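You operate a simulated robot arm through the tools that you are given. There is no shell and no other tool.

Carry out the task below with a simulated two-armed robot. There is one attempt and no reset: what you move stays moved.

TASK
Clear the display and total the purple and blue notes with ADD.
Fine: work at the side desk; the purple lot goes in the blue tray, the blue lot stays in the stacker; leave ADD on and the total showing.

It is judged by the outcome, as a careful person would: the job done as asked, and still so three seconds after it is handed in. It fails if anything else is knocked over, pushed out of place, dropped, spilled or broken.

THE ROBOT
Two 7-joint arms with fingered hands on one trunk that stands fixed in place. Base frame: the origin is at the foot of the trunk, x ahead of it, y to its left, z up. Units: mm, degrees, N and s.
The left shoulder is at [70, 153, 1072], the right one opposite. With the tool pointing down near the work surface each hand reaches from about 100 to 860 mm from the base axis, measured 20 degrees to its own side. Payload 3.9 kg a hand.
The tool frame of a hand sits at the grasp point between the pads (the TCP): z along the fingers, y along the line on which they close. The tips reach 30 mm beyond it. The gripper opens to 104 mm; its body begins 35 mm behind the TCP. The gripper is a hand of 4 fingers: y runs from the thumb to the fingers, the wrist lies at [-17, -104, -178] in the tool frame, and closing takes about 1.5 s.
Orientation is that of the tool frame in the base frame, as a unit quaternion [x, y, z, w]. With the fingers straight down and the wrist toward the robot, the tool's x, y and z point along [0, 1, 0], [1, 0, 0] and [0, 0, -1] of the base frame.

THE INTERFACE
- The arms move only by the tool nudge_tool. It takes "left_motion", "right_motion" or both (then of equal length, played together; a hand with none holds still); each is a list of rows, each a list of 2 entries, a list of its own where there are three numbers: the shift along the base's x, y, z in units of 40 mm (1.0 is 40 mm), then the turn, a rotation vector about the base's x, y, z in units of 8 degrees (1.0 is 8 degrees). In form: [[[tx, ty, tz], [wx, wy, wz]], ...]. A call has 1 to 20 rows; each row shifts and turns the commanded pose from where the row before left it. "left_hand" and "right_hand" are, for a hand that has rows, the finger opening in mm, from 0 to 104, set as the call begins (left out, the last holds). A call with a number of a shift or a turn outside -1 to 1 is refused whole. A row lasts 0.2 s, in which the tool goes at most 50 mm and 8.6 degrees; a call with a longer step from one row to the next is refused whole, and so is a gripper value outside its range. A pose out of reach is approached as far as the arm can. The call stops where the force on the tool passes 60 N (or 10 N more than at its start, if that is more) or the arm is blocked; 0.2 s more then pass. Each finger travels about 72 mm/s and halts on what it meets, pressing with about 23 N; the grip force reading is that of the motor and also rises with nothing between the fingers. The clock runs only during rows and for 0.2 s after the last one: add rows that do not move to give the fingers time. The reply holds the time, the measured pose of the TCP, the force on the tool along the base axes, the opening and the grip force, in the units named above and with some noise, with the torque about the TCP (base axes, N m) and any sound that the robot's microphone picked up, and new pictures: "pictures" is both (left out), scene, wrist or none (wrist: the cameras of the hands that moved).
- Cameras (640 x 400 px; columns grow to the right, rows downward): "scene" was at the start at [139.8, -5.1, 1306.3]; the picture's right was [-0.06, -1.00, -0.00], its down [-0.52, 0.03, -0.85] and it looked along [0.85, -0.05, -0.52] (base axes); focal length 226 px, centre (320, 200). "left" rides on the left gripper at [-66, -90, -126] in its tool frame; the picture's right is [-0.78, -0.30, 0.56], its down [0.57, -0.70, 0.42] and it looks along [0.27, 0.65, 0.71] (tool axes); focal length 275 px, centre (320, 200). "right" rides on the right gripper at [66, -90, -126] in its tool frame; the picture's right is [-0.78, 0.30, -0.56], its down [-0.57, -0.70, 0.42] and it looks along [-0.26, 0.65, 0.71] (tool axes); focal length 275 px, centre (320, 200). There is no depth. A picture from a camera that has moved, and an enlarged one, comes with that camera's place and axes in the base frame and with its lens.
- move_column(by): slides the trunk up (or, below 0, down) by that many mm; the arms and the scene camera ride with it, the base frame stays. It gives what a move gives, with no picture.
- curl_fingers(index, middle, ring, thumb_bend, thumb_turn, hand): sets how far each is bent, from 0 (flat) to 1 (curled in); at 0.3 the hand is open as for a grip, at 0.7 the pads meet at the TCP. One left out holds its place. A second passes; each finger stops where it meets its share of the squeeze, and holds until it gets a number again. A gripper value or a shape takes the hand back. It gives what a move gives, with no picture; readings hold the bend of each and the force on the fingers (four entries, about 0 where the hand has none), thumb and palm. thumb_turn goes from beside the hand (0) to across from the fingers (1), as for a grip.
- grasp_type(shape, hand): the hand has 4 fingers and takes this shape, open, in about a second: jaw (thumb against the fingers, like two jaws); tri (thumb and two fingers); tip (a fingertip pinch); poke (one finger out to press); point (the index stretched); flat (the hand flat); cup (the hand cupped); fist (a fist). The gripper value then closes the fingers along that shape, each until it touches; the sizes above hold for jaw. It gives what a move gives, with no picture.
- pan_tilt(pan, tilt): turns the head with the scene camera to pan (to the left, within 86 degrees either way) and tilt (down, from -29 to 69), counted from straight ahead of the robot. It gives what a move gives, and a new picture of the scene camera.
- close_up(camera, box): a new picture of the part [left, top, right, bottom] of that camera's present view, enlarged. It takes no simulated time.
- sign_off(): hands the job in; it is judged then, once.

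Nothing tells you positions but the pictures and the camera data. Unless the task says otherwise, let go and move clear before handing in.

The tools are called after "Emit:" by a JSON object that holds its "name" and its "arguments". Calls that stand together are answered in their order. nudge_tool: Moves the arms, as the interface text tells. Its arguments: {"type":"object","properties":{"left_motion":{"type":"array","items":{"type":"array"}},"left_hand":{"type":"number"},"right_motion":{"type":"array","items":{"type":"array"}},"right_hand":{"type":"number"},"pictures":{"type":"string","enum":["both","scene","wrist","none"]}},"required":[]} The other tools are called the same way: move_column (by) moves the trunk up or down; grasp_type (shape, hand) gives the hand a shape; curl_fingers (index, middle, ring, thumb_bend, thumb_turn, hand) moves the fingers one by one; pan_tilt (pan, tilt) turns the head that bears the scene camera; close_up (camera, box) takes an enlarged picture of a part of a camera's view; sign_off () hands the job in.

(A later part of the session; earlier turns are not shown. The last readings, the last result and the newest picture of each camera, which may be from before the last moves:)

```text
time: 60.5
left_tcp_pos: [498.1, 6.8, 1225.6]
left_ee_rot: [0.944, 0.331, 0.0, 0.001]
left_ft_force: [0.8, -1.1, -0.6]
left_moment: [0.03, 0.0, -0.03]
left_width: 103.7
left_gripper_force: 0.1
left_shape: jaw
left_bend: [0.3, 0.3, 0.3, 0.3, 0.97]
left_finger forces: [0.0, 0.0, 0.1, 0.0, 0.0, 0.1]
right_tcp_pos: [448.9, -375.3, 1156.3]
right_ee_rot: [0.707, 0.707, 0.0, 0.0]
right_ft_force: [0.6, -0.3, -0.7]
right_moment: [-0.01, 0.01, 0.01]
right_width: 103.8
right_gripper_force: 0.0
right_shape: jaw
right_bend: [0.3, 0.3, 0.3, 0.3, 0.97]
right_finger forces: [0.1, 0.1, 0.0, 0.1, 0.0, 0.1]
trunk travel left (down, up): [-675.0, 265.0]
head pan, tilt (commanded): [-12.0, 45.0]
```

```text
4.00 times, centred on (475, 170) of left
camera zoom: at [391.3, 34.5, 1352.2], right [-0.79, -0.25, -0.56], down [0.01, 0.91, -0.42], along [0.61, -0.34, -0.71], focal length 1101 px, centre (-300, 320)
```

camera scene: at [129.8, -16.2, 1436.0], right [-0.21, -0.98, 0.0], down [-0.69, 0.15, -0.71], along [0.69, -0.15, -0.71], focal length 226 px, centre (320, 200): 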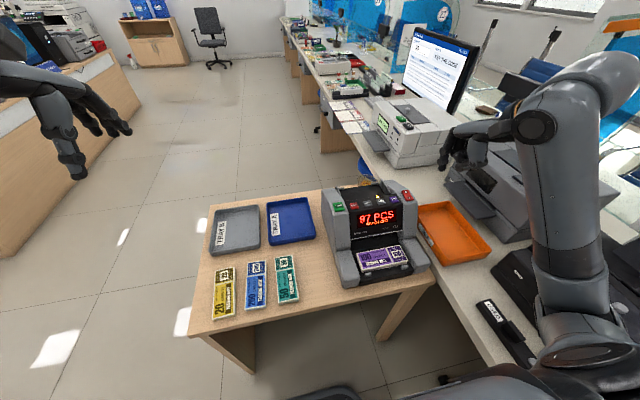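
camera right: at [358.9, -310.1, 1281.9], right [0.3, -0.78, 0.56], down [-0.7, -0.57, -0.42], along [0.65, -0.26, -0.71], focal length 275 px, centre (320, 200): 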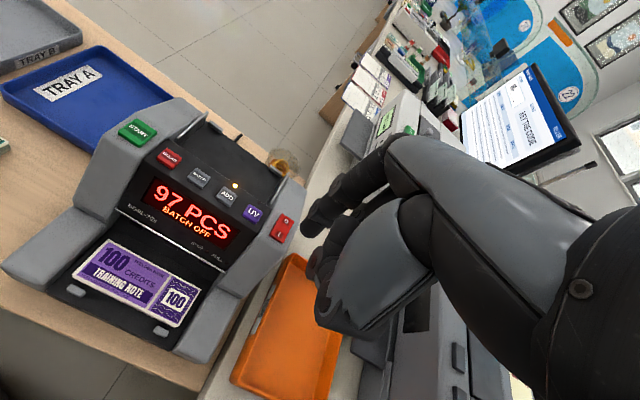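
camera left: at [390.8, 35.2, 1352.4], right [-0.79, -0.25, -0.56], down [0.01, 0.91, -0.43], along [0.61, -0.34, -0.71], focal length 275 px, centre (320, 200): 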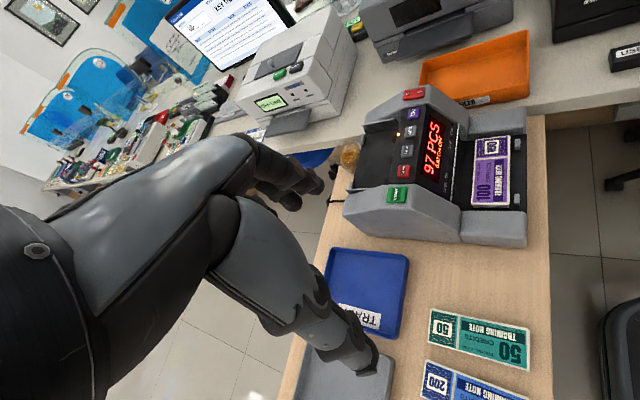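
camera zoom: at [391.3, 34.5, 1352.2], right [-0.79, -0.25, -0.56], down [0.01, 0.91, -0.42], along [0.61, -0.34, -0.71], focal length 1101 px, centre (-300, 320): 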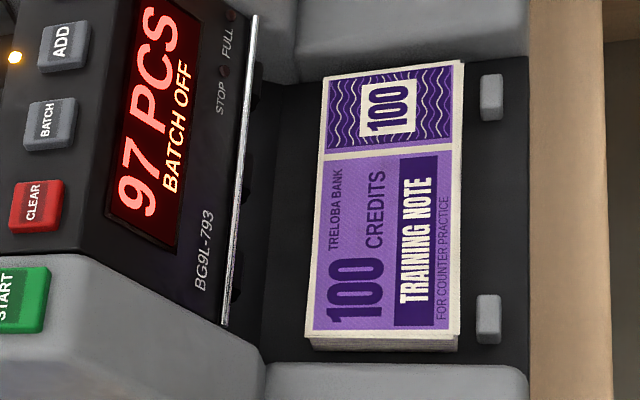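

From the left view the stack spans x 427–484 and y -210 to -364, with a 22 mm gap behind it up to the lip near x=508. I will bring the right hand above the stacker with a 10° forward tilt and look at the finger profile.

Emit:
{"name": "nudge_tool", "arguments": {"right_motion": [[[-0.04, 0.43, -0.86], [0, -0.625, 0]], [[-0.04, 0.43, -0.86], [0, -0.625, 0]], [[-0.04, 0.43, -0.86], [0, 0, 0]], [[-0.04, 0.43, -0.86], [0, 0, 0]], [[-0.04, 0.43, -0.86], [0, 0, 0]], [[-0.04, 0.43, -0.86], [0, 0, 0]], [[0, 0, 0], [0, 0, 0]]], "pictures": "wrist"}}

Emit:
{"name": "close_up", "arguments": {"camera": "left", "box": [360, 60, 560, 240]}}

Emit:
{"name": "close_up", "arguments": {"camera": "scene", "box": [310, 165, 440, 290]}}

```text
time: 61.8
left_tcp_pos: [499.9, 6.8, 1226.1]
left_ee_rot: [0.944, 0.331, -0.001, 0.0]
left_ft_force: [0.1, -1.1, 0.7]
left_moment: [0.0, -0.01, -0.02]
left_width: 103.5
left_gripper_force: 0.0
left_shape: jaw
left_bend: [0.3, 0.3, 0.3, 0.3, 0.97]
left_finger forces: [0.1, 0.1, 0.0, 0.0, 0.1, 0.1]
right_tcp_pos: [445.2, -318.3, 997.1]
right_ee_rot: [0.695, 0.709, 0.011, 0.119]
right_ft_force: [0.5, 0.8, 0.3]
right_moment: [0.02, -0.03, 0.02]
right_width: 103.8
right_gripper_force: 0.0
right_shape: jaw
right_bend: [0.3, 0.3, 0.3, 0.3, 0.97]
right_finger forces: [0.0, 0.1, 0.1, 0.0, 0.0, 0.1]
trunk travel left (down, up): [-675.0, 265.0]
head pan, tilt (commanded): [-12.0, 45.0]
stopped in row 6 (right hand): the arm was blocked; the commanded pose is now the measured one
camera right: at [332.0, -238.6, 1091.8], right [0.19, -0.67, 0.71], down [-0.61, -0.65, -0.45], along [0.77, -0.34, -0.53], focal length 275 px, centre (320, 200)
```

right: 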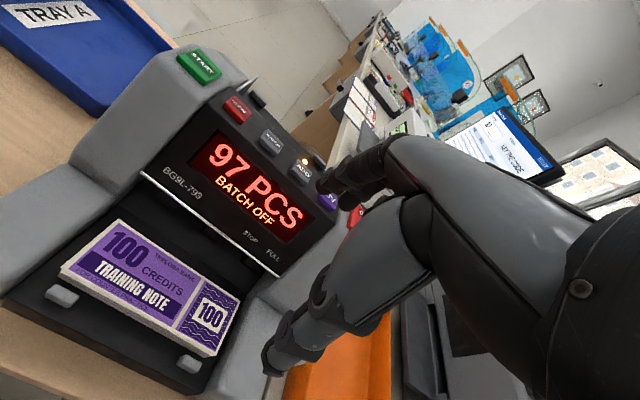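

```text
2.22 times, centred on (460, 150) of left
camera zoom: at [391.2, 35.5, 1352.3], right [-0.79, -0.25, -0.56], down [0.01, 0.9, -0.43], along [0.61, -0.34, -0.71], focal length 612 px, centre (9, 311)
```

zoom: 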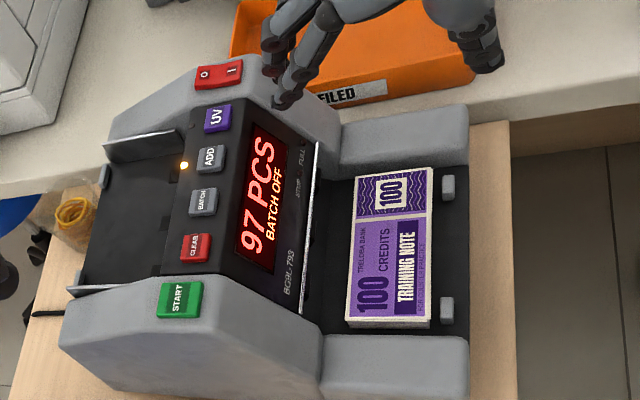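

```text
3.20 times, centred on (375, 228) of scene
camera zoom: at [129.8, -15.3, 1436.1], right [-0.21, -0.98, 0.0], down [-0.69, 0.15, -0.71], along [0.69, -0.15, -0.71], focal length 722 px, centre (144, 112)
```

zoom: 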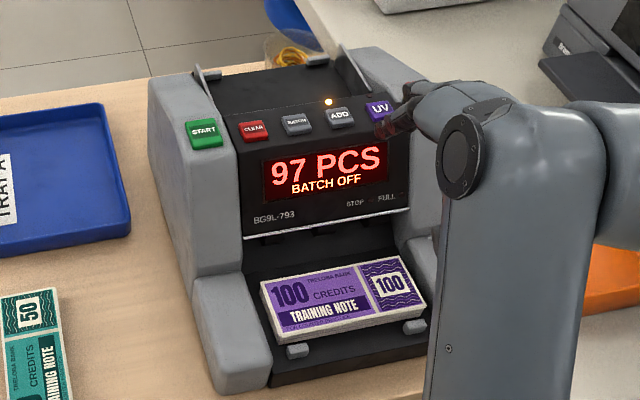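

The arm reports being blocked before reaching the target, with no force on the tool. I will look at the elbow area on the right to see why.

Emit:
{"name": "pan_tilt", "arguments": {"pan": -40, "tilt": 50}}

```text
time: 62.7
left_tcp_pos: [499.1, 6.1, 1225.5]
left_ee_rot: [0.944, 0.331, 0.001, 0.0]
left_ft_force: [-0.1, 0.3, -0.8]
left_moment: [0.04, 0.05, 0.01]
left_width: 103.8
left_gripper_force: 0.1
left_shape: jaw
left_bend: [0.3, 0.3, 0.3, 0.3, 0.97]
left_finger forces: [0.0, 0.0, 0.0, 0.0, 0.1, 0.0]
right_tcp_pos: [444.4, -320.5, 997.5]
right_ee_rot: [0.695, 0.709, 0.013, 0.119]
right_ft_force: [-1.0, -0.1, -1.7]
right_moment: [0.01, 0.0, -0.01]
right_width: 104.0
right_gripper_force: 0.0
right_shape: jaw
right_bend: [0.3, 0.3, 0.3, 0.3, 0.97]
right_finger forces: [0.0, 0.0, 0.1, 0.0, 0.0, 0.0]
trunk travel left (down, up): [-675.0, 265.0]
head pan, tilt (commanded): [-40.0, 50.0]
camera scene: at [109.2, -49.1, 1429.1], right [-0.64, -0.77, 0.0], down [-0.59, 0.49, -0.64], along [0.49, -0.41, -0.77], focal length 226 px, centre (320, 200)
```

scene: 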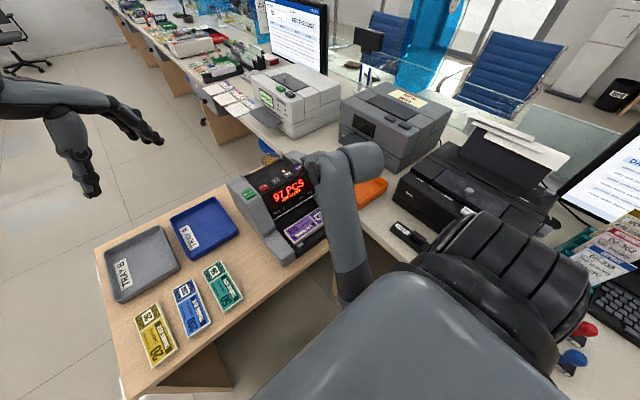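

Emit:
{"name": "close_up", "arguments": {"camera": "scene", "box": [330, 140, 640, 400]}}

Emit:
{"name": "close_up", "arguments": {"camera": "scene", "box": [230, 130, 450, 310]}}

```text
1.54 times, centred on (485, 270) of scene
camera zoom: at [109.2, -49.1, 1429.1], right [-0.64, -0.77, 0.0], down [-0.59, 0.49, -0.64], along [0.49, -0.41, -0.77], focal length 347 px, centre (66, 92)
```

zoom: 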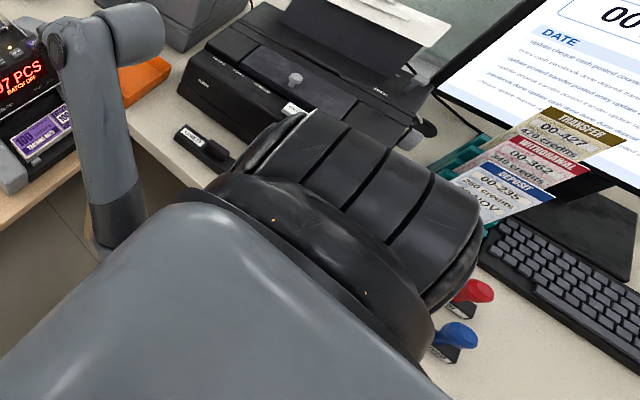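

```text
2.22 times, centred on (340, 220) of scene
camera zoom: at [109.2, -49.1, 1429.1], right [-0.64, -0.77, 0.0], down [-0.59, 0.49, -0.64], along [0.49, -0.41, -0.77], focal length 501 px, centre (276, 156)
```

zoom: 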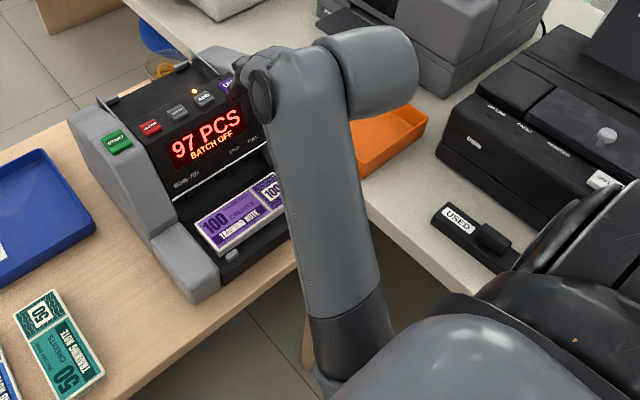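

The elbow is fully folded: at this trunk height the target is too close to the right shoulder. Raising the trunk will make room, so I do that and set the head for a good view.

Emit:
{"name": "move_column", "arguments": {"by": 170}}

Emit:
{"name": "pan_tilt", "arguments": {"pan": -18, "tilt": 55}}

```text
time: 64.6
left_tcp_pos: [498.4, 6.5, 1395.9]
left_ee_rot: [0.944, 0.331, 0.0, 0.0]
left_ft_force: [-0.2, -0.2, -0.3]
left_moment: [-0.02, 0.0, -0.02]
left_width: 103.5
left_gripper_force: 0.0
left_shape: jaw
left_bend: [0.3, 0.3, 0.3, 0.3, 0.97]
left_finger forces: [0.0, 0.1, 0.0, 0.0, 0.0, 0.0]
right_tcp_pos: [444.4, -319.2, 1167.0]
right_ee_rot: [0.695, 0.709, 0.012, 0.118]
right_ft_force: [0.2, 0.5, -0.5]
right_moment: [-0.01, -0.04, 0.0]
right_width: 103.9
right_gripper_force: 0.0
right_shape: jaw
right_bend: [0.3, 0.3, 0.3, 0.3, 0.97]
right_finger forces: [0.1, 0.0, 0.0, 0.0, 0.1, 0.0]
trunk travel left (down, up): [-845.0, 95.0]
head pan, tilt (commanded): [-40.0, 50.0]
```

```text
time: 65.5
left_tcp_pos: [499.4, 7.3, 1395.6]
left_ee_rot: [0.943, 0.332, 0.0, 0.0]
left_ft_force: [-0.8, 0.3, -0.3]
left_moment: [-0.02, 0.01, 0.0]
left_width: 103.7
left_gripper_force: 0.0
left_shape: jaw
left_bend: [0.3, 0.3, 0.3, 0.3, 0.97]
left_finger forces: [0.0, 0.0, 0.0, 0.0, 0.0, 0.0]
right_tcp_pos: [444.5, -318.7, 1166.7]
right_ee_rot: [0.694, 0.71, 0.013, 0.119]
right_ft_force: [0.0, 0.1, -0.5]
right_moment: [-0.01, -0.01, -0.02]
right_width: 104.1
right_gripper_force: 0.2
right_shape: jaw
right_bend: [0.3, 0.3, 0.3, 0.3, 0.97]
right_finger forces: [0.0, 0.1, 0.1, 0.1, 0.0, 0.1]
trunk travel left (down, up): [-845.0, 95.0]
head pan, tilt (commanded): [-18.0, 55.0]
camera scene: at [118.8, -21.7, 1592.6], right [-0.31, -0.95, 0.0], down [-0.78, 0.25, -0.57], along [0.55, -0.18, -0.82], focal length 226 px, centre (320, 200)
```

scene: 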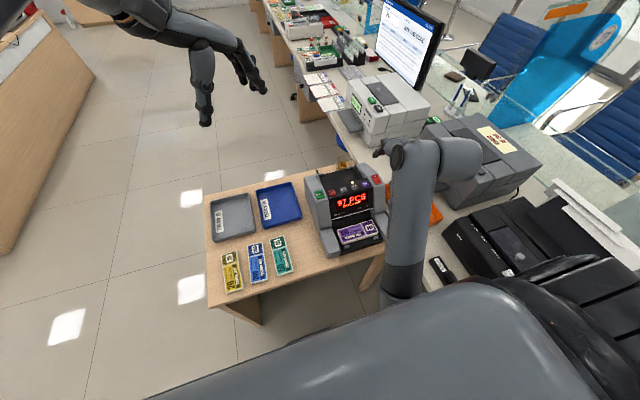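

With the trunk up there should be room. I will straighten the unwanted roll and bring the hand to about z=950 above the stacker.

Emit:
{"name": "nudge_tool", "arguments": {"right_motion": [[[0, 0.2, -0.3], [0.54, 0, -0.08]], [[0, 0.2, -0.9], [0.54, 0, -0.08]], [[-0.03, 0.2, -0.9], [0, 0, 0]], [[-0.03, 0.2, -0.9], [0, 0, 0]], [[-0.03, 0.2, -0.9], [0, 0, 0]], [[-0.02, 0.17, -0.9], [0, 0, 0]], [[0, 0, -0.6], [0, 0, 0]], [[0, 0, 0], [0, 0, 0]]], "pictures": "both"}}

Emit:
{"name": "close_up", "arguments": {"camera": "left", "box": [360, 60, 560, 240]}}

```text
time: 67.3
left_tcp_pos: [500.1, 6.1, 1395.7]
left_ee_rot: [0.943, 0.332, 0.0, -0.001]
left_ft_force: [-0.2, 0.2, -0.6]
left_moment: [-0.03, 0.01, 0.02]
left_width: 103.5
left_gripper_force: 0.0
left_shape: jaw
left_bend: [0.3, 0.3, 0.3, 0.3, 0.97]
left_finger forces: [0.0, 0.0, 0.0, 0.1, 0.0, 0.1]
right_tcp_pos: [439.6, -274.1, 949.9]
right_ee_rot: [0.71, 0.699, 0.065, 0.065]
right_ft_force: [0.5, 0.0, 0.0]
right_moment: [0.0, -0.01, 0.03]
right_width: 104.0
right_gripper_force: 0.0
right_shape: jaw
right_bend: [0.3, 0.3, 0.3, 0.3, 0.97]
right_finger forces: [0.1, 0.0, 0.0, 0.0, 0.0, 0.1]
trunk travel left (down, up): [-845.0, 95.0]
head pan, tilt (commanded): [-18.0, 55.0]
camera scene: at [118.8, -21.7, 1592.6], right [-0.31, -0.95, 0.0], down [-0.78, 0.25, -0.57], along [0.55, -0.18, -0.82], focal length 226 px, centre (320, 200)
camera right: at [328.6, -206.0, 1055.8], right [0.18, -0.78, 0.6], down [-0.62, -0.56, -0.55], along [0.76, -0.28, -0.58], focal length 275 px, centre (320, 200)
```

scene: 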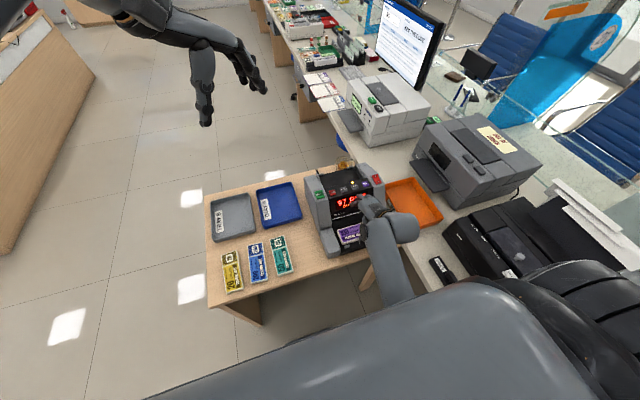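
right: 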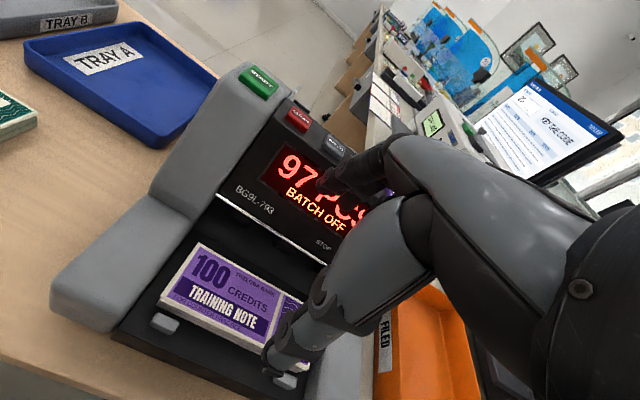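

```text
2.22 times, centred on (460, 150) of left
camera zoom: at [391.1, 34.6, 1522.2], right [-0.79, -0.25, -0.56], down [0.01, 0.91, -0.42], along [0.61, -0.34, -0.71], focal length 612 px, centre (9, 311)
```

zoom: 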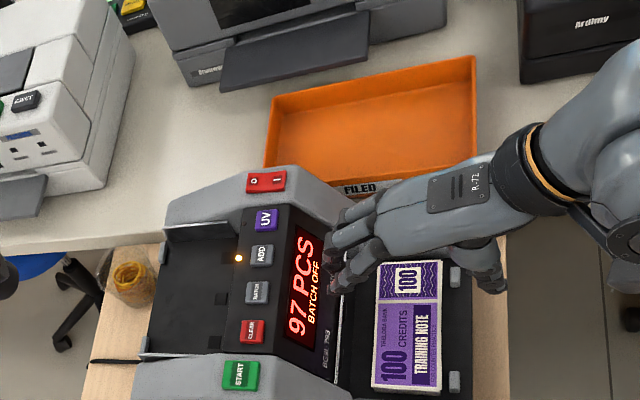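

The hand is now above the stacker with the right tilt. I will lower the left hand for a closer side view of the fingers and gap.

Emit:
{"name": "nudge_tool", "arguments": {"left_motion": [[[0, 0, -0.9], [0, 0, 0]], [[0, -0.1, -0.9], [0, 0, 0]], [[0, -0.2, -0.9], [0, 0, 0]], [[0, -0.2, -0.9], [0, 0, 0]], [[0, 0, -0.9], [0, 0, 0]], [[0, 0, 0], [0, 0, 0]]], "pictures": "wrist"}}

Emit:
{"name": "close_up", "arguments": {"camera": "left", "box": [380, 60, 560, 200]}}

```text
time: 68.7
left_tcp_pos: [497.9, -15.1, 1215.5]
left_ee_rot: [0.944, 0.331, 0.0, 0.0]
left_ft_force: [-0.1, 0.1, -0.7]
left_moment: [-0.01, 0.03, 0.0]
left_width: 103.7
left_gripper_force: 0.1
left_shape: jaw
left_bend: [0.3, 0.3, 0.3, 0.3, 0.97]
left_finger forces: [0.0, 0.1, 0.0, 0.1, 0.1, 0.0]
right_tcp_pos: [439.0, -273.0, 951.4]
right_ee_rot: [0.709, 0.699, 0.065, 0.066]
right_ft_force: [0.6, 0.3, 0.1]
right_moment: [0.0, -0.01, 0.0]
right_width: 104.0
right_gripper_force: 0.1
right_shape: jaw
right_bend: [0.3, 0.3, 0.3, 0.3, 0.97]
right_finger forces: [0.0, 0.0, 0.0, 0.0, 0.1, 0.0]
trunk travel left (down, up): [-845.0, 95.0]
head pan, tilt (commanded): [-18.0, 55.0]
camera left: at [389.6, 12.7, 1341.6], right [-0.79, -0.25, -0.56], down [0.01, 0.91, -0.42], along [0.61, -0.34, -0.71], focal length 275 px, centre (320, 200)
```

left: 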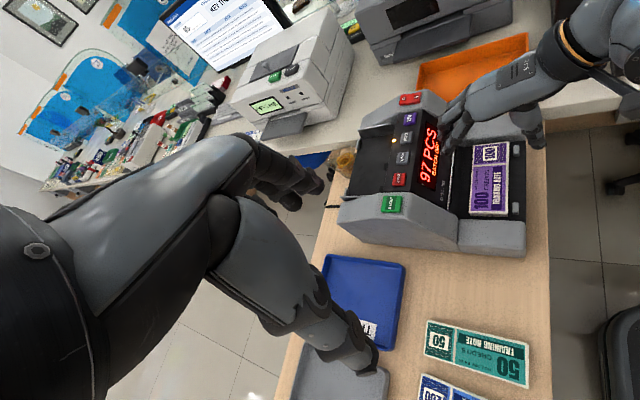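

```text
2.86 times, centred on (470, 130) of left
camera zoom: at [389.6, 12.7, 1341.6], right [-0.79, -0.25, -0.56], down [0.01, 0.91, -0.42], along [0.61, -0.34, -0.71], focal length 786 px, centre (-109, 400)
```

zoom: 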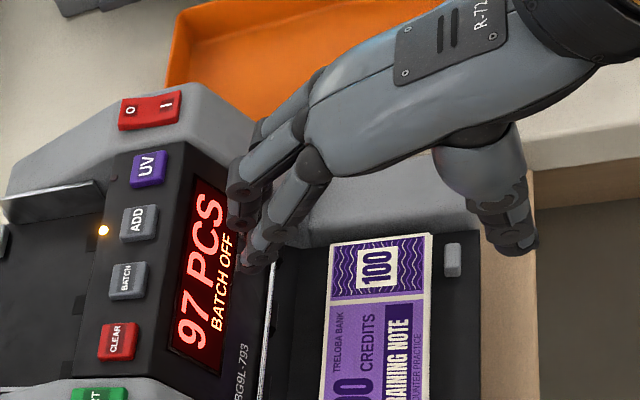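

The fingertip and thumb positions match my model: index at TCP +(63,-16) and thumb at TCP +(-57,-47). I will pre-bend only the thumb so it will clear the front edge of the stacker plate.

Emit:
{"name": "curl_fingers", "arguments": {"hand": "right", "thumb_bend": 0.6}}

Emit:
{"name": "close_up", "arguments": {"camera": "left", "box": [380, 60, 560, 200]}}

Emit:
{"name": "close_up", "arguments": {"camera": "right", "box": [140, 120, 440, 400]}}

```text
time: 69.7
left_tcp_pos: [497.5, -14.7, 1216.1]
left_ee_rot: [0.944, 0.33, -0.001, 0.0]
left_ft_force: [-0.7, 0.4, -0.6]
left_moment: [0.01, 0.0, 0.02]
left_width: 103.7
left_gripper_force: 0.0
left_shape: jaw
left_bend: [0.3, 0.3, 0.3, 0.3, 0.97]
left_finger forces: [0.0, 0.1, 0.1, 0.0, 0.0, 0.1]
right_tcp_pos: [440.0, -273.3, 949.6]
right_ee_rot: [0.71, 0.699, 0.065, 0.065]
right_ft_force: [0.3, -0.7, 0.5]
right_moment: [-0.03, 0.02, 0.02]
right_width: 66.9
right_gripper_force: 0.0
right_shape: fingers
right_bend: [0.3, 0.3, 0.3, 0.6, 0.97]
right_finger forces: [0.0, 0.0, 0.1, 0.0, 0.1, 0.0]
trunk travel left (down, up): [-845.0, 95.0]
head pan, tilt (commanded): [-18.0, 55.0]
```

```text
2.86 times, centred on (470, 130) of left
camera zoom: at [390.0, 12.9, 1341.9], right [-0.79, -0.25, -0.56], down [0.01, 0.91, -0.42], along [0.61, -0.34, -0.71], focal length 786 px, centre (-109, 400)
```

zoom: 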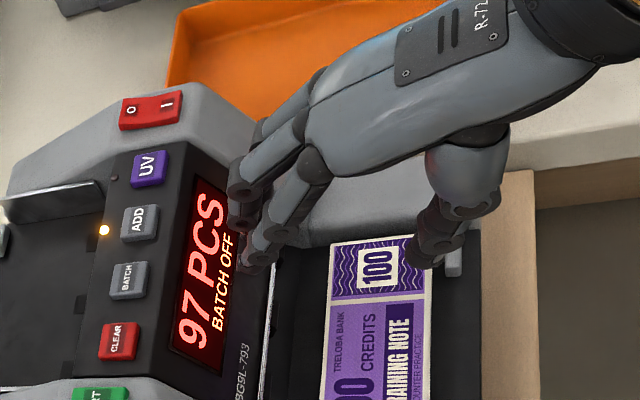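

```text
1.43 times, centred on (290, 260) of right
camera zoom: at [328.8, -206.3, 1056.2], right [0.18, -0.78, 0.6], down [-0.62, -0.56, -0.55], along [0.76, -0.28, -0.58], focal length 393 px, centre (363, 114)
```

zoom: 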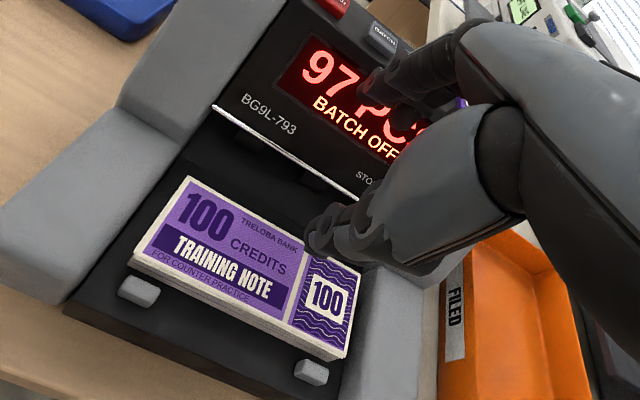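

With the thumb at 0.6 the pads span 67 mm, with the fingers well off-centre toward the back. I will open the thumb slightly, then move to x≈433 and lower to z≈865.

Emit:
{"name": "curl_fingers", "arguments": {"hand": "right", "thumb_bend": 0.56}}

Emit:
{"name": "nudge_tool", "arguments": {"right_motion": [[[-0.16, -0.05, -0.5], [0, 0, 0]], [[0, 0, -0.6], [0, 0, 0]], [[0, 0, -0.5], [0, 0, 0]], [[0, 0, -0.5], [0, 0, 0]], [[0, 0, 0], [0, 0, 0]]], "pictures": "both"}}

Emit:
{"name": "close_up", "arguments": {"camera": "left", "box": [410, 90, 540, 220]}}

Emit:
{"name": "close_up", "arguments": {"camera": "right", "box": [140, 120, 440, 400]}}

```text
time: 70.7
left_tcp_pos: [498.4, -15.9, 1215.1]
left_ee_rot: [0.943, 0.332, 0.0, 0.001]
left_ft_force: [0.6, 1.4, -0.2]
left_moment: [-0.02, 0.04, -0.02]
left_width: 103.6
left_gripper_force: 0.1
left_shape: jaw
left_bend: [0.3, 0.3, 0.3, 0.3, 0.97]
left_finger forces: [0.0, 0.0, 0.0, 0.0, 0.1, 0.0]
right_tcp_pos: [440.2, -272.4, 949.9]
right_ee_rot: [0.71, 0.698, 0.065, 0.065]
right_ft_force: [0.3, -0.2, -0.2]
right_moment: [-0.06, 0.0, -0.01]
right_width: 71.3
right_gripper_force: 0.1
right_shape: fingers
right_bend: [0.3, 0.3, 0.3, 0.56, 0.97]
right_finger forces: [0.0, 0.0, 0.0, 0.0, 0.1, 0.0]
trunk travel left (down, up): [-845.0, 95.0]
head pan, tilt (commanded): [-18.0, 55.0]
```

```text
time: 71.9
left_tcp_pos: [499.4, -15.2, 1215.5]
left_ee_rot: [0.944, 0.331, 0.0, 0.001]
left_ft_force: [-0.1, 0.2, -0.3]
left_moment: [0.01, -0.03, 0.0]
left_width: 103.8
left_gripper_force: 0.2
left_shape: jaw
left_bend: [0.3, 0.3, 0.3, 0.3, 0.97]
left_finger forces: [0.0, 0.1, 0.0, 0.1, 0.0, 0.0]
right_tcp_pos: [434.0, -275.2, 865.8]
right_ee_rot: [0.709, 0.699, 0.065, 0.066]
right_ft_force: [-0.5, 0.6, 0.6]
right_moment: [0.03, 0.0, 0.0]
right_width: 71.4
right_gripper_force: 0.1
right_shape: fingers
right_bend: [0.3, 0.3, 0.3, 0.56, 0.97]
right_finger forces: [0.0, 0.1, 0.1, 0.0, 0.0, 0.0]
trunk travel left (down, up): [-845.0, 95.0]
head pan, tilt (commanded): [-18.0, 55.0]
camera scene: at [118.7, -21.7, 1592.6], right [-0.31, -0.95, 0.0], down [-0.78, 0.25, -0.57], along [0.55, -0.18, -0.82], focal length 226 px, centre (320, 200)
camera right: at [323.3, -208.0, 972.6], right [0.18, -0.78, 0.6], down [-0.62, -0.56, -0.55], along [0.76, -0.28, -0.58], focal length 275 px, centre (320, 200)
```

scene: 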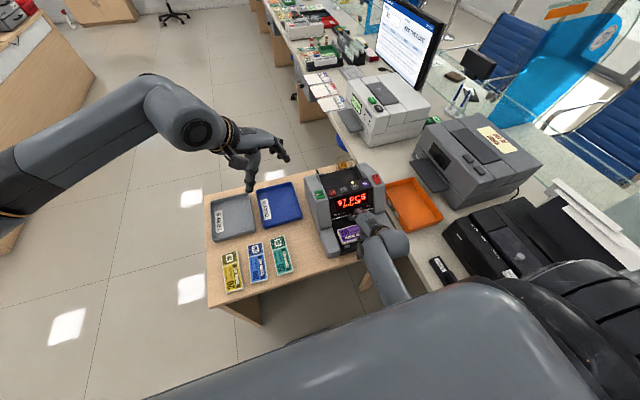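
right: 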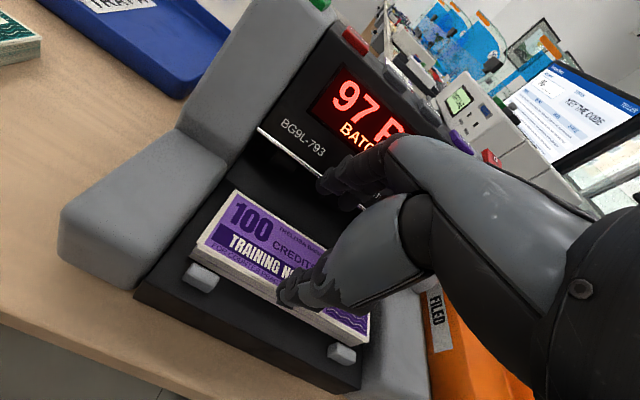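

```text
3.08 times, centred on (475, 155) of left
camera zoom: at [389.9, 12.8, 1341.9], right [-0.79, -0.25, -0.56], down [0.01, 0.91, -0.42], along [0.61, -0.34, -0.71], focal length 847 px, centre (-157, 338)
```

zoom: 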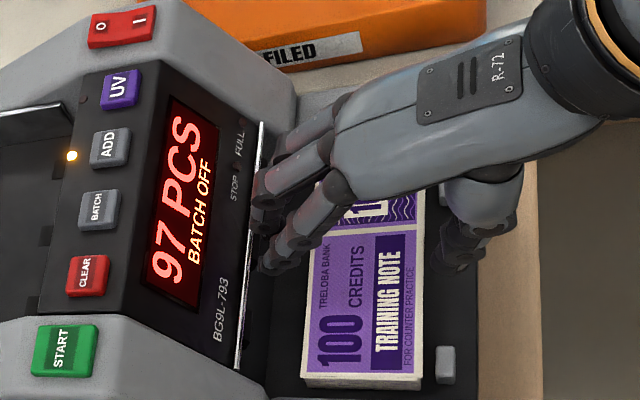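

```text
1.43 times, centred on (290, 260) of right
camera zoom: at [323.3, -208.0, 972.6], right [0.18, -0.78, 0.6], down [-0.62, -0.56, -0.55], along [0.76, -0.28, -0.58], focal length 393 px, centre (363, 114)
```

zoom: 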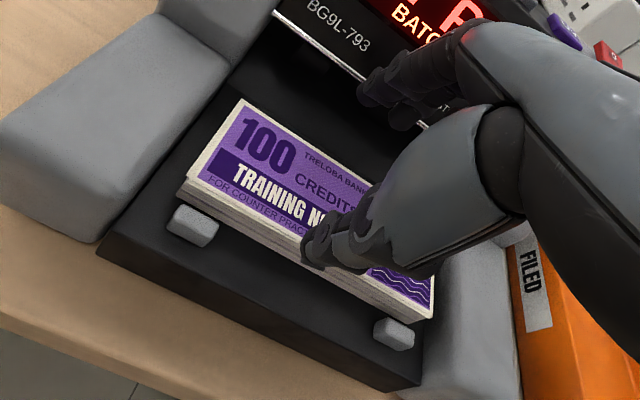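

The index tip is at about (496,-262,855), just inside the lip and behind the stack as planned. I will keep lowering in small steps.

Emit:
{"name": "nudge_tool", "arguments": {"right_motion": [[[0, 0, -0.2], [0, 0, 0]], [[0, 0, -0.2], [0, 0, 0]], [[0, 0, -0.2], [0, 0, 0]], [[0, 0, -0.15], [0, 0, 0]], [[0, 0, 0], [0, 0, 0]]], "pictures": "wrist"}}

Emit:
{"name": "close_up", "arguments": {"camera": "left", "box": [410, 90, 540, 220]}}

Emit:
{"name": "close_up", "arguments": {"camera": "right", "box": [140, 120, 440, 400]}}

```text
time: 73.1
left_tcp_pos: [498.0, -15.4, 1215.4]
left_ee_rot: [0.943, 0.333, 0.0, 0.0]
left_ft_force: [0.8, -0.6, 0.2]
left_moment: [0.04, -0.01, 0.0]
left_width: 103.7
left_gripper_force: 0.1
left_shape: jaw
left_bend: [0.3, 0.3, 0.3, 0.3, 0.97]
left_finger forces: [0.0, 0.1, 0.1, 0.0, 0.0, 0.1]
right_tcp_pos: [433.1, -274.0, 836.5]
right_ee_rot: [0.71, 0.699, 0.065, 0.066]
right_ft_force: [-0.2, 0.6, -0.2]
right_moment: [0.0, 0.02, 0.0]
right_width: 71.5
right_gripper_force: 0.1
right_shape: fingers
right_bend: [0.3, 0.3, 0.3, 0.56, 0.97]
right_finger forces: [0.0, 0.0, 0.1, 0.1, 0.1, 0.0]
trunk travel left (down, up): [-845.0, 95.0]
head pan, tilt (commanded): [-18.0, 55.0]
camera right: at [321.8, -206.4, 942.2], right [0.18, -0.78, 0.6], down [-0.62, -0.56, -0.55], along [0.76, -0.28, -0.58], focal length 275 px, centre (320, 200)
```

right: 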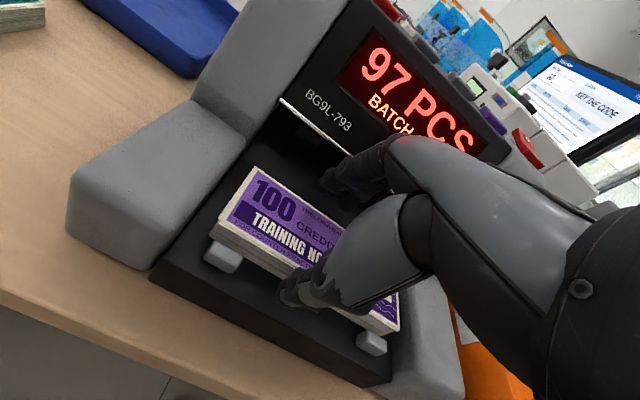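

```text
3.08 times, centred on (475, 155) of left
camera zoom: at [389.9, 12.9, 1341.9], right [-0.79, -0.25, -0.56], down [0.01, 0.91, -0.42], along [0.61, -0.34, -0.71], focal length 847 px, centre (-157, 338)
```

zoom: 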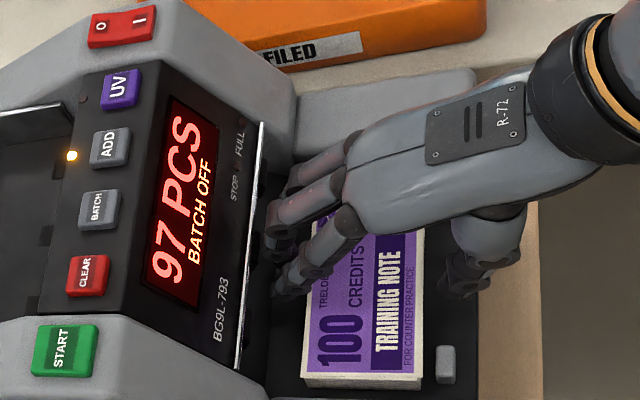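

```text
1.43 times, centred on (290, 260) of right
camera zoom: at [321.8, -206.4, 942.2], right [0.18, -0.78, 0.6], down [-0.62, -0.56, -0.55], along [0.76, -0.28, -0.58], focal length 393 px, centre (363, 114)
```

zoom: 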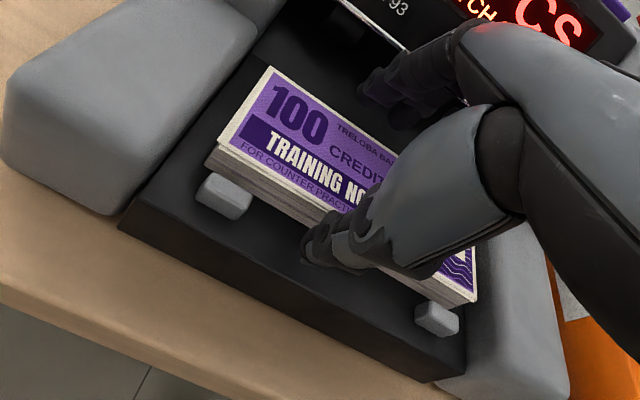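

The thumb is in front of the stack and the fingers are behind it with no contact. I will descend the last 12 mm.

Emit:
{"name": "nudge_tool", "arguments": {"right_motion": [[[0, 0, -0.1], [0, 0, 0]], [[0, 0, -0.1], [0, 0, 0]], [[0, 0, -0.06], [0, 0, 0]], [[0, 0, 0], [0, 0, 0]]], "pictures": "wrist"}}

Emit:
{"name": "close_up", "arguments": {"camera": "left", "box": [410, 90, 540, 220]}}

Emit:
{"name": "close_up", "arguments": {"camera": "right", "box": [180, 120, 440, 360]}}

```text
time: 74.1
left_tcp_pos: [495.9, -13.2, 1215.4]
left_ee_rot: [0.944, 0.331, 0.0, 0.001]
left_ft_force: [-0.5, 0.0, 0.2]
left_moment: [0.0, -0.02, -0.05]
left_width: 103.6
left_gripper_force: 0.1
left_shape: jaw
left_bend: [0.3, 0.3, 0.3, 0.3, 0.97]
left_finger forces: [0.0, 0.0, 0.1, 0.1, 0.1, 0.1]
right_tcp_pos: [433.6, -273.6, 828.7]
right_ee_rot: [0.709, 0.699, 0.066, 0.067]
right_ft_force: [-1.9, -0.6, 15.1]
right_moment: [0.1, 0.5, 0.05]
right_width: 71.9
right_gripper_force: 6.9
right_shape: fingers
right_bend: [0.3, 0.3, 0.3, 0.56, 0.97]
right_finger forces: [0.1, 0.0, 0.0, 0.0, 14.8, 0.0]
trunk travel left (down, up): [-845.0, 95.0]
head pan, tilt (commanded): [-18.0, 55.0]
camera right: at [322.1, -206.5, 933.8], right [0.17, -0.78, 0.6], down [-0.62, -0.56, -0.55], along [0.77, -0.28, -0.58], focal length 275 px, centre (320, 200)
```

right: 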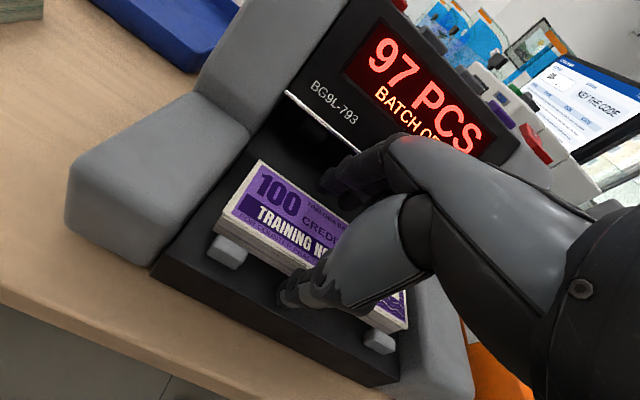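

```text
3.08 times, centred on (475, 155) of left
camera zoom: at [388.2, 13.6, 1342.7], right [-0.79, -0.25, -0.56], down [0.01, 0.91, -0.43], along [0.61, -0.34, -0.71], focal length 847 px, centre (-157, 338)
```

zoom: 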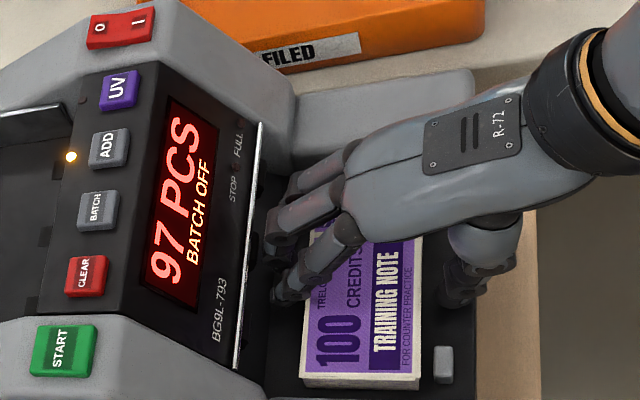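

```text
1.67 times, centred on (310, 240) of right
camera zoom: at [322.1, -206.5, 933.8], right [0.17, -0.78, 0.6], down [-0.62, -0.56, -0.55], along [0.77, -0.28, -0.58], focal length 459 px, centre (337, 133)
```

zoom: 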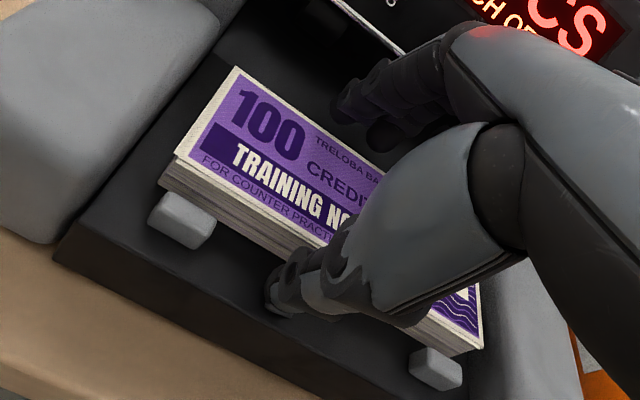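

The thumb touched the plate at 15 N because it reaches lower than the fingers, so the fingers are not yet behind the stack. I will rise 12 mm, reduce the tilt to about 2° and come down again.

Emit:
{"name": "nudge_tool", "arguments": {"right_motion": [[[0, 0, 0.2], [0, 0, 0]], [[0, 0, 0.2], [0, 0, 0]], [[0.04, 0, 0], [0, 0.53, 0.05]], [[0.04, 0, 0], [0, 0.53, 0.05]], [[0, 0, 0], [0, 0, 0]]], "pictures": "wrist"}}

Emit:
{"name": "close_up", "arguments": {"camera": "left", "box": [410, 90, 540, 220]}}

Emit:
{"name": "close_up", "arguments": {"camera": "right", "box": [160, 120, 440, 380]}}

```text
time: 75.3
left_tcp_pos: [497.9, -15.0, 1215.9]
left_ee_rot: [0.944, 0.331, 0.0, 0.0]
left_ft_force: [0.2, -0.3, 0.4]
left_moment: [0.01, -0.01, 0.02]
left_width: 103.8
left_gripper_force: 0.2
left_shape: jaw
left_bend: [0.3, 0.3, 0.3, 0.3, 0.97]
left_finger forces: [0.0, 0.1, 0.0, 0.0, 0.0, 0.1]
right_tcp_pos: [435.0, -272.6, 843.3]
right_ee_rot: [0.708, 0.706, 0.012, 0.014]
right_ft_force: [0.7, 0.5, 0.0]
right_moment: [0.01, 0.01, -0.01]
right_width: 71.3
right_gripper_force: 0.1
right_shape: fingers
right_bend: [0.3, 0.3, 0.3, 0.56, 0.97]
right_finger forces: [0.0, 0.1, 0.1, 0.1, 0.0, 0.0]
trunk travel left (down, up): [-845.0, 95.0]
head pan, tilt (commanded): [-18.0, 55.0]
camera right: at [341.6, -208.3, 963.9], right [0.27, -0.78, 0.57], down [-0.69, -0.57, -0.45], along [0.67, -0.27, -0.69], focal length 275 px, centre (320, 200)
```

right: 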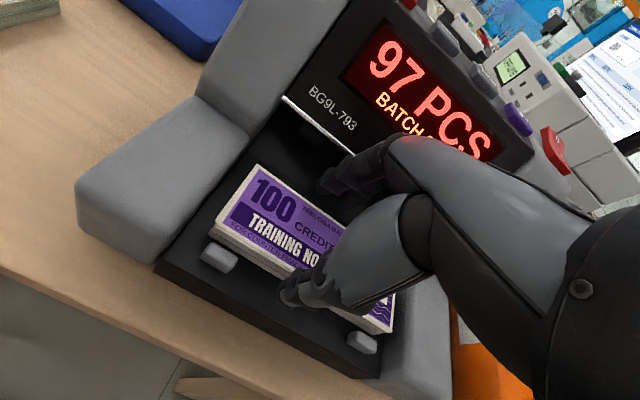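

```text
3.08 times, centred on (475, 155) of left
camera zoom: at [389.2, 13.1, 1342.1], right [-0.79, -0.25, -0.56], down [0.01, 0.91, -0.42], along [0.61, -0.34, -0.71], focal length 847 px, centre (-157, 338)
```

zoom: 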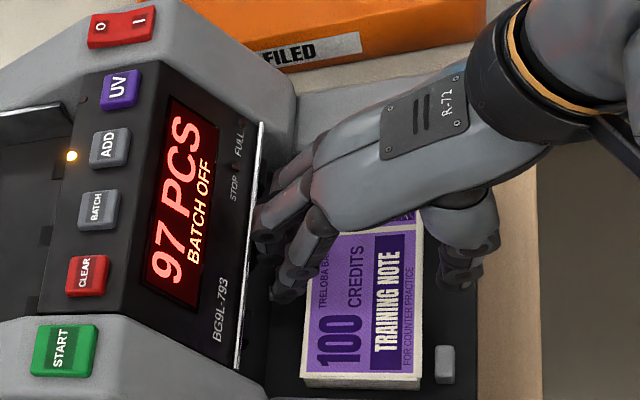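

```text
1.54 times, centred on (300, 250) of right
camera zoom: at [341.6, -208.3, 963.9], right [0.27, -0.78, 0.57], down [-0.69, -0.57, -0.45], along [0.67, -0.27, -0.69], focal length 424 px, centre (351, 123)
```

zoom: 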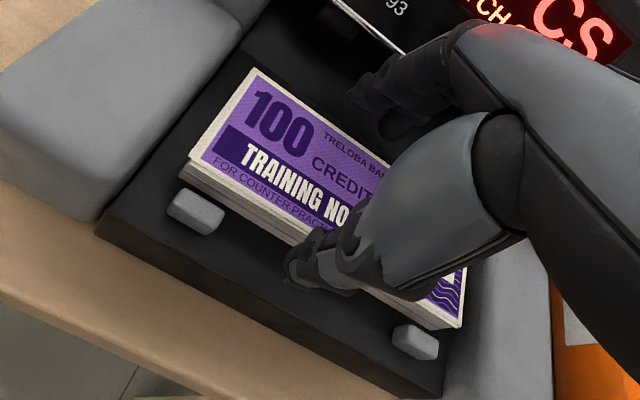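

The fingers should now sit lower relative to the thumb. I will descend again in small steps.

Emit:
{"name": "nudge_tool", "arguments": {"right_motion": [[[-0.03, 0, -0.1], [0, 0, 0]], [[0, 0, -0.1], [0, 0, 0]], [[0, 0, -0.08], [0, 0, 0]], [[0, 0, 0], [0, 0, 0]]], "pictures": "wrist"}}

Emit:
{"name": "close_up", "arguments": {"camera": "left", "box": [420, 110, 520, 210]}}

Emit:
{"name": "close_up", "arguments": {"camera": "right", "box": [160, 120, 440, 380]}}

```text
time: 76.3
left_tcp_pos: [499.1, -14.1, 1214.5]
left_ee_rot: [0.944, 0.331, 0.0, 0.001]
left_ft_force: [0.5, -0.3, -0.4]
left_moment: [-0.01, 0.01, -0.04]
left_width: 103.8
left_gripper_force: 0.0
left_shape: jaw
left_bend: [0.3, 0.3, 0.3, 0.3, 0.97]
left_finger forces: [0.0, 0.0, 0.0, 0.1, 0.1, 0.0]
right_tcp_pos: [434.9, -273.9, 830.6]
right_ee_rot: [0.708, 0.706, 0.012, 0.013]
right_ft_force: [-0.4, -0.4, 0.0]
right_moment: [0.02, 0.01, 0.02]
right_width: 71.4
right_gripper_force: 0.2
right_shape: fingers
right_bend: [0.3, 0.3, 0.3, 0.56, 0.97]
right_finger forces: [0.1, 0.0, 0.0, 0.1, 0.1, 0.0]
trunk travel left (down, up): [-845.0, 95.0]
head pan, tilt (commanded): [-18.0, 55.0]
camera right: at [340.7, -208.7, 952.4], right [0.27, -0.78, 0.57], down [-0.69, -0.57, -0.45], along [0.67, -0.27, -0.69], focal length 275 px, centre (320, 200)
```

right: 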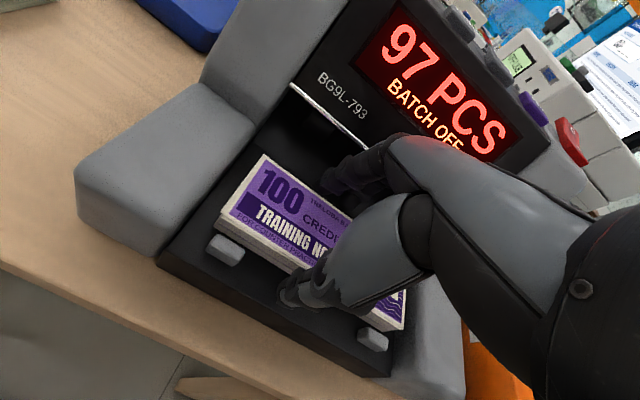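

```text
4.00 times, centred on (470, 160) of left
camera zoom: at [390.0, 12.8, 1341.9], right [-0.79, -0.25, -0.56], down [0.01, 0.91, -0.42], along [0.61, -0.34, -0.71], focal length 1101 px, centre (-280, 360)
```

zoom: 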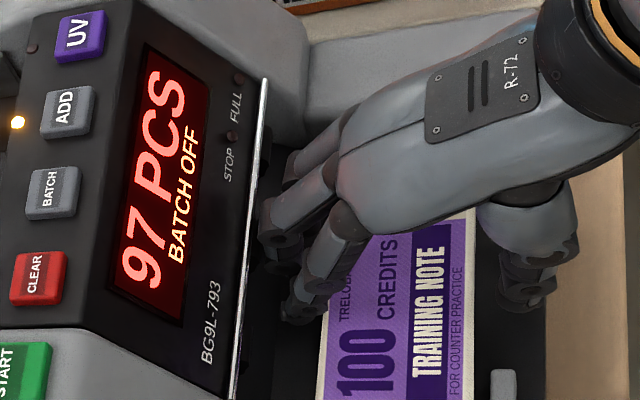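

```text
1.54 times, centred on (300, 250) of right
camera zoom: at [340.7, -208.7, 952.4], right [0.27, -0.78, 0.57], down [-0.69, -0.57, -0.45], along [0.67, -0.27, -0.69], focal length 424 px, centre (351, 123)
```

zoom: 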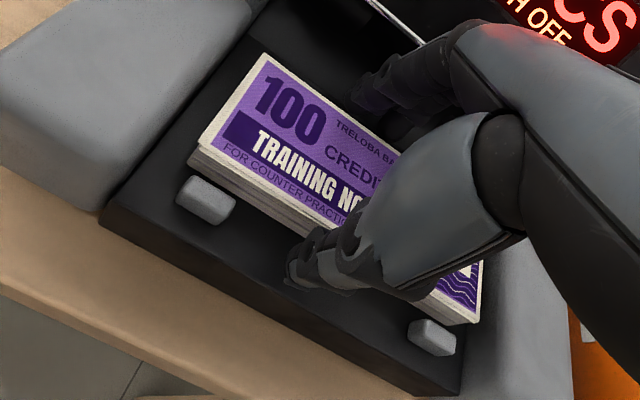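

Emit:
{"name": "nudge_tool", "arguments": {"right_motion": [[[0, 0, -0.05], [0, 0, 0]], [[0, 0, -0.05], [0, 0, 0]], [[0, 0, 0], [0, 0, 0]]], "pictures": "none"}}

Emit:
{"name": "close_up", "arguments": {"camera": "left", "box": [430, 140, 500, 210]}}

```text
time: 77.1
left_tcp_pos: [498.7, -15.6, 1214.5]
left_ee_rot: [0.944, 0.331, 0.0, -0.001]
left_ft_force: [-0.4, -0.3, 0.1]
left_moment: [-0.04, -0.01, -0.02]
left_width: 103.7
left_gripper_force: 0.0
left_shape: jaw
left_bend: [0.3, 0.3, 0.3, 0.3, 0.97]
left_finger forces: [0.1, 0.0, 0.1, 0.0, 0.1, 0.0]
right_tcp_pos: [434.8, -273.7, 827.9]
right_ee_rot: [0.708, 0.706, 0.012, 0.015]
right_ft_force: [0.1, 0.0, -0.7]
right_moment: [0.01, -0.03, -0.01]
right_width: 71.7
right_gripper_force: 0.0
right_shape: fingers
right_bend: [0.3, 0.3, 0.3, 0.56, 0.97]
right_finger forces: [0.1, 0.1, 0.1, 0.0, 0.0, 0.0]
trunk travel left (down, up): [-845.0, 95.0]
head pan, tilt (commanded): [-18.0, 55.0]
```

```text
5.71 times, centred on (465, 175) of left
camera zoom: at [389.9, 12.9, 1341.9], right [-0.79, -0.25, -0.56], down [0.01, 0.91, -0.42], along [0.61, -0.34, -0.71], focal length 1573 px, centre (-509, 343)
```

zoom: 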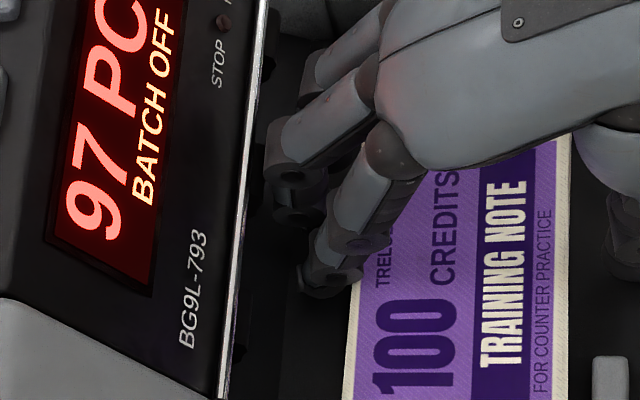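

The index tip is behind the stack's rear edge. I will go 1.6 mm lower and close the thumb.

Emit:
{"name": "nudge_tool", "arguments": {"right_motion": [[[0, 0, -0.04], [0, 0, 0]], [[0, 0, 0], [0, 0, 0]]], "pictures": "none"}}

Emit:
{"name": "curl_fingers", "arguments": {"hand": "right", "thumb_bend": 0.72}}

Emit:
{"name": "close_up", "arguments": {"camera": "left", "box": [420, 110, 520, 210]}}

Emit:
{"name": "close_up", "arguments": {"camera": "right", "box": [160, 120, 440, 380]}}

```text
time: 77.7
left_tcp_pos: [497.4, -15.0, 1214.6]
left_ee_rot: [0.943, 0.332, 0.0, 0.0]
left_ft_force: [0.2, 0.4, -0.5]
left_moment: [0.01, 0.01, 0.0]
left_width: 103.6
left_gripper_force: 0.1
left_shape: jaw
left_bend: [0.3, 0.3, 0.3, 0.3, 0.97]
left_finger forces: [0.0, 0.1, 0.0, 0.0, 0.0, 0.0]
right_tcp_pos: [436.1, -273.2, 825.9]
right_ee_rot: [0.708, 0.706, 0.012, 0.013]
right_ft_force: [0.3, -0.6, 0.5]
right_moment: [-0.02, -0.01, -0.02]
right_width: 71.2
right_gripper_force: 0.1
right_shape: fingers
right_bend: [0.3, 0.3, 0.3, 0.56, 0.97]
right_finger forces: [0.1, 0.0, 0.0, 0.1, 0.0, 0.1]
trunk travel left (down, up): [-845.0, 95.0]
head pan, tilt (commanded): [-18.0, 55.0]
```

```text
time: 78.7
left_tcp_pos: [498.9, -14.7, 1215.7]
left_ee_rot: [0.943, 0.331, 0.0, 0.0]
left_ft_force: [0.4, 0.7, 0.5]
left_moment: [0.0, 0.01, -0.03]
left_width: 104.0
left_gripper_force: 0.0
left_shape: jaw
left_bend: [0.3, 0.3, 0.3, 0.3, 0.97]
left_finger forces: [0.1, 0.0, 0.0, 0.0, 0.0, 0.0]
right_tcp_pos: [435.4, -273.1, 826.4]
right_ee_rot: [0.708, 0.706, 0.013, 0.014]
right_ft_force: [-0.1, -1.2, 0.1]
right_moment: [-0.01, 0.02, -0.05]
right_width: 59.9
right_gripper_force: 3.4
right_shape: fingers
right_bend: [0.29, 0.3, 0.3, 0.68, 0.97]
right_finger forces: [2.6, 0.6, 0.4, 0.0, 4.1, 0.0]
trunk travel left (down, up): [-845.0, 95.0]
head pan, tilt (commanded): [-18.0, 55.0]
```

```text
4.00 times, centred on (470, 160) of left
camera zoom: at [390.0, 12.8, 1341.9], right [-0.79, -0.25, -0.56], down [0.01, 0.91, -0.42], along [0.61, -0.34, -0.71], focal length 1101 px, centre (-280, 360)
```

zoom: 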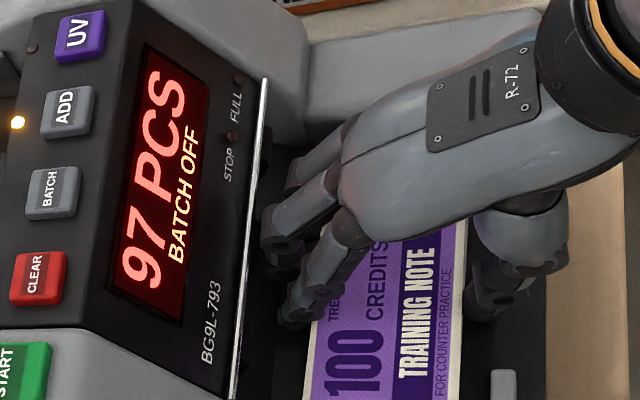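

```text
1.54 times, centred on (300, 250) of right
camera zoom: at [340.6, -208.5, 946.9], right [0.27, -0.78, 0.57], down [-0.69, -0.57, -0.45], along [0.67, -0.27, -0.69], focal length 424 px, centre (351, 123)
```

zoom: 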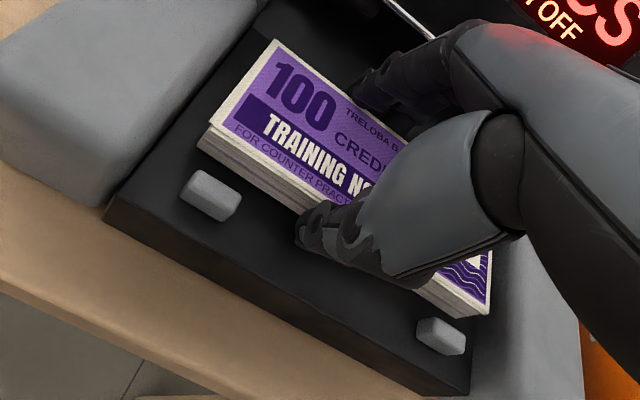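

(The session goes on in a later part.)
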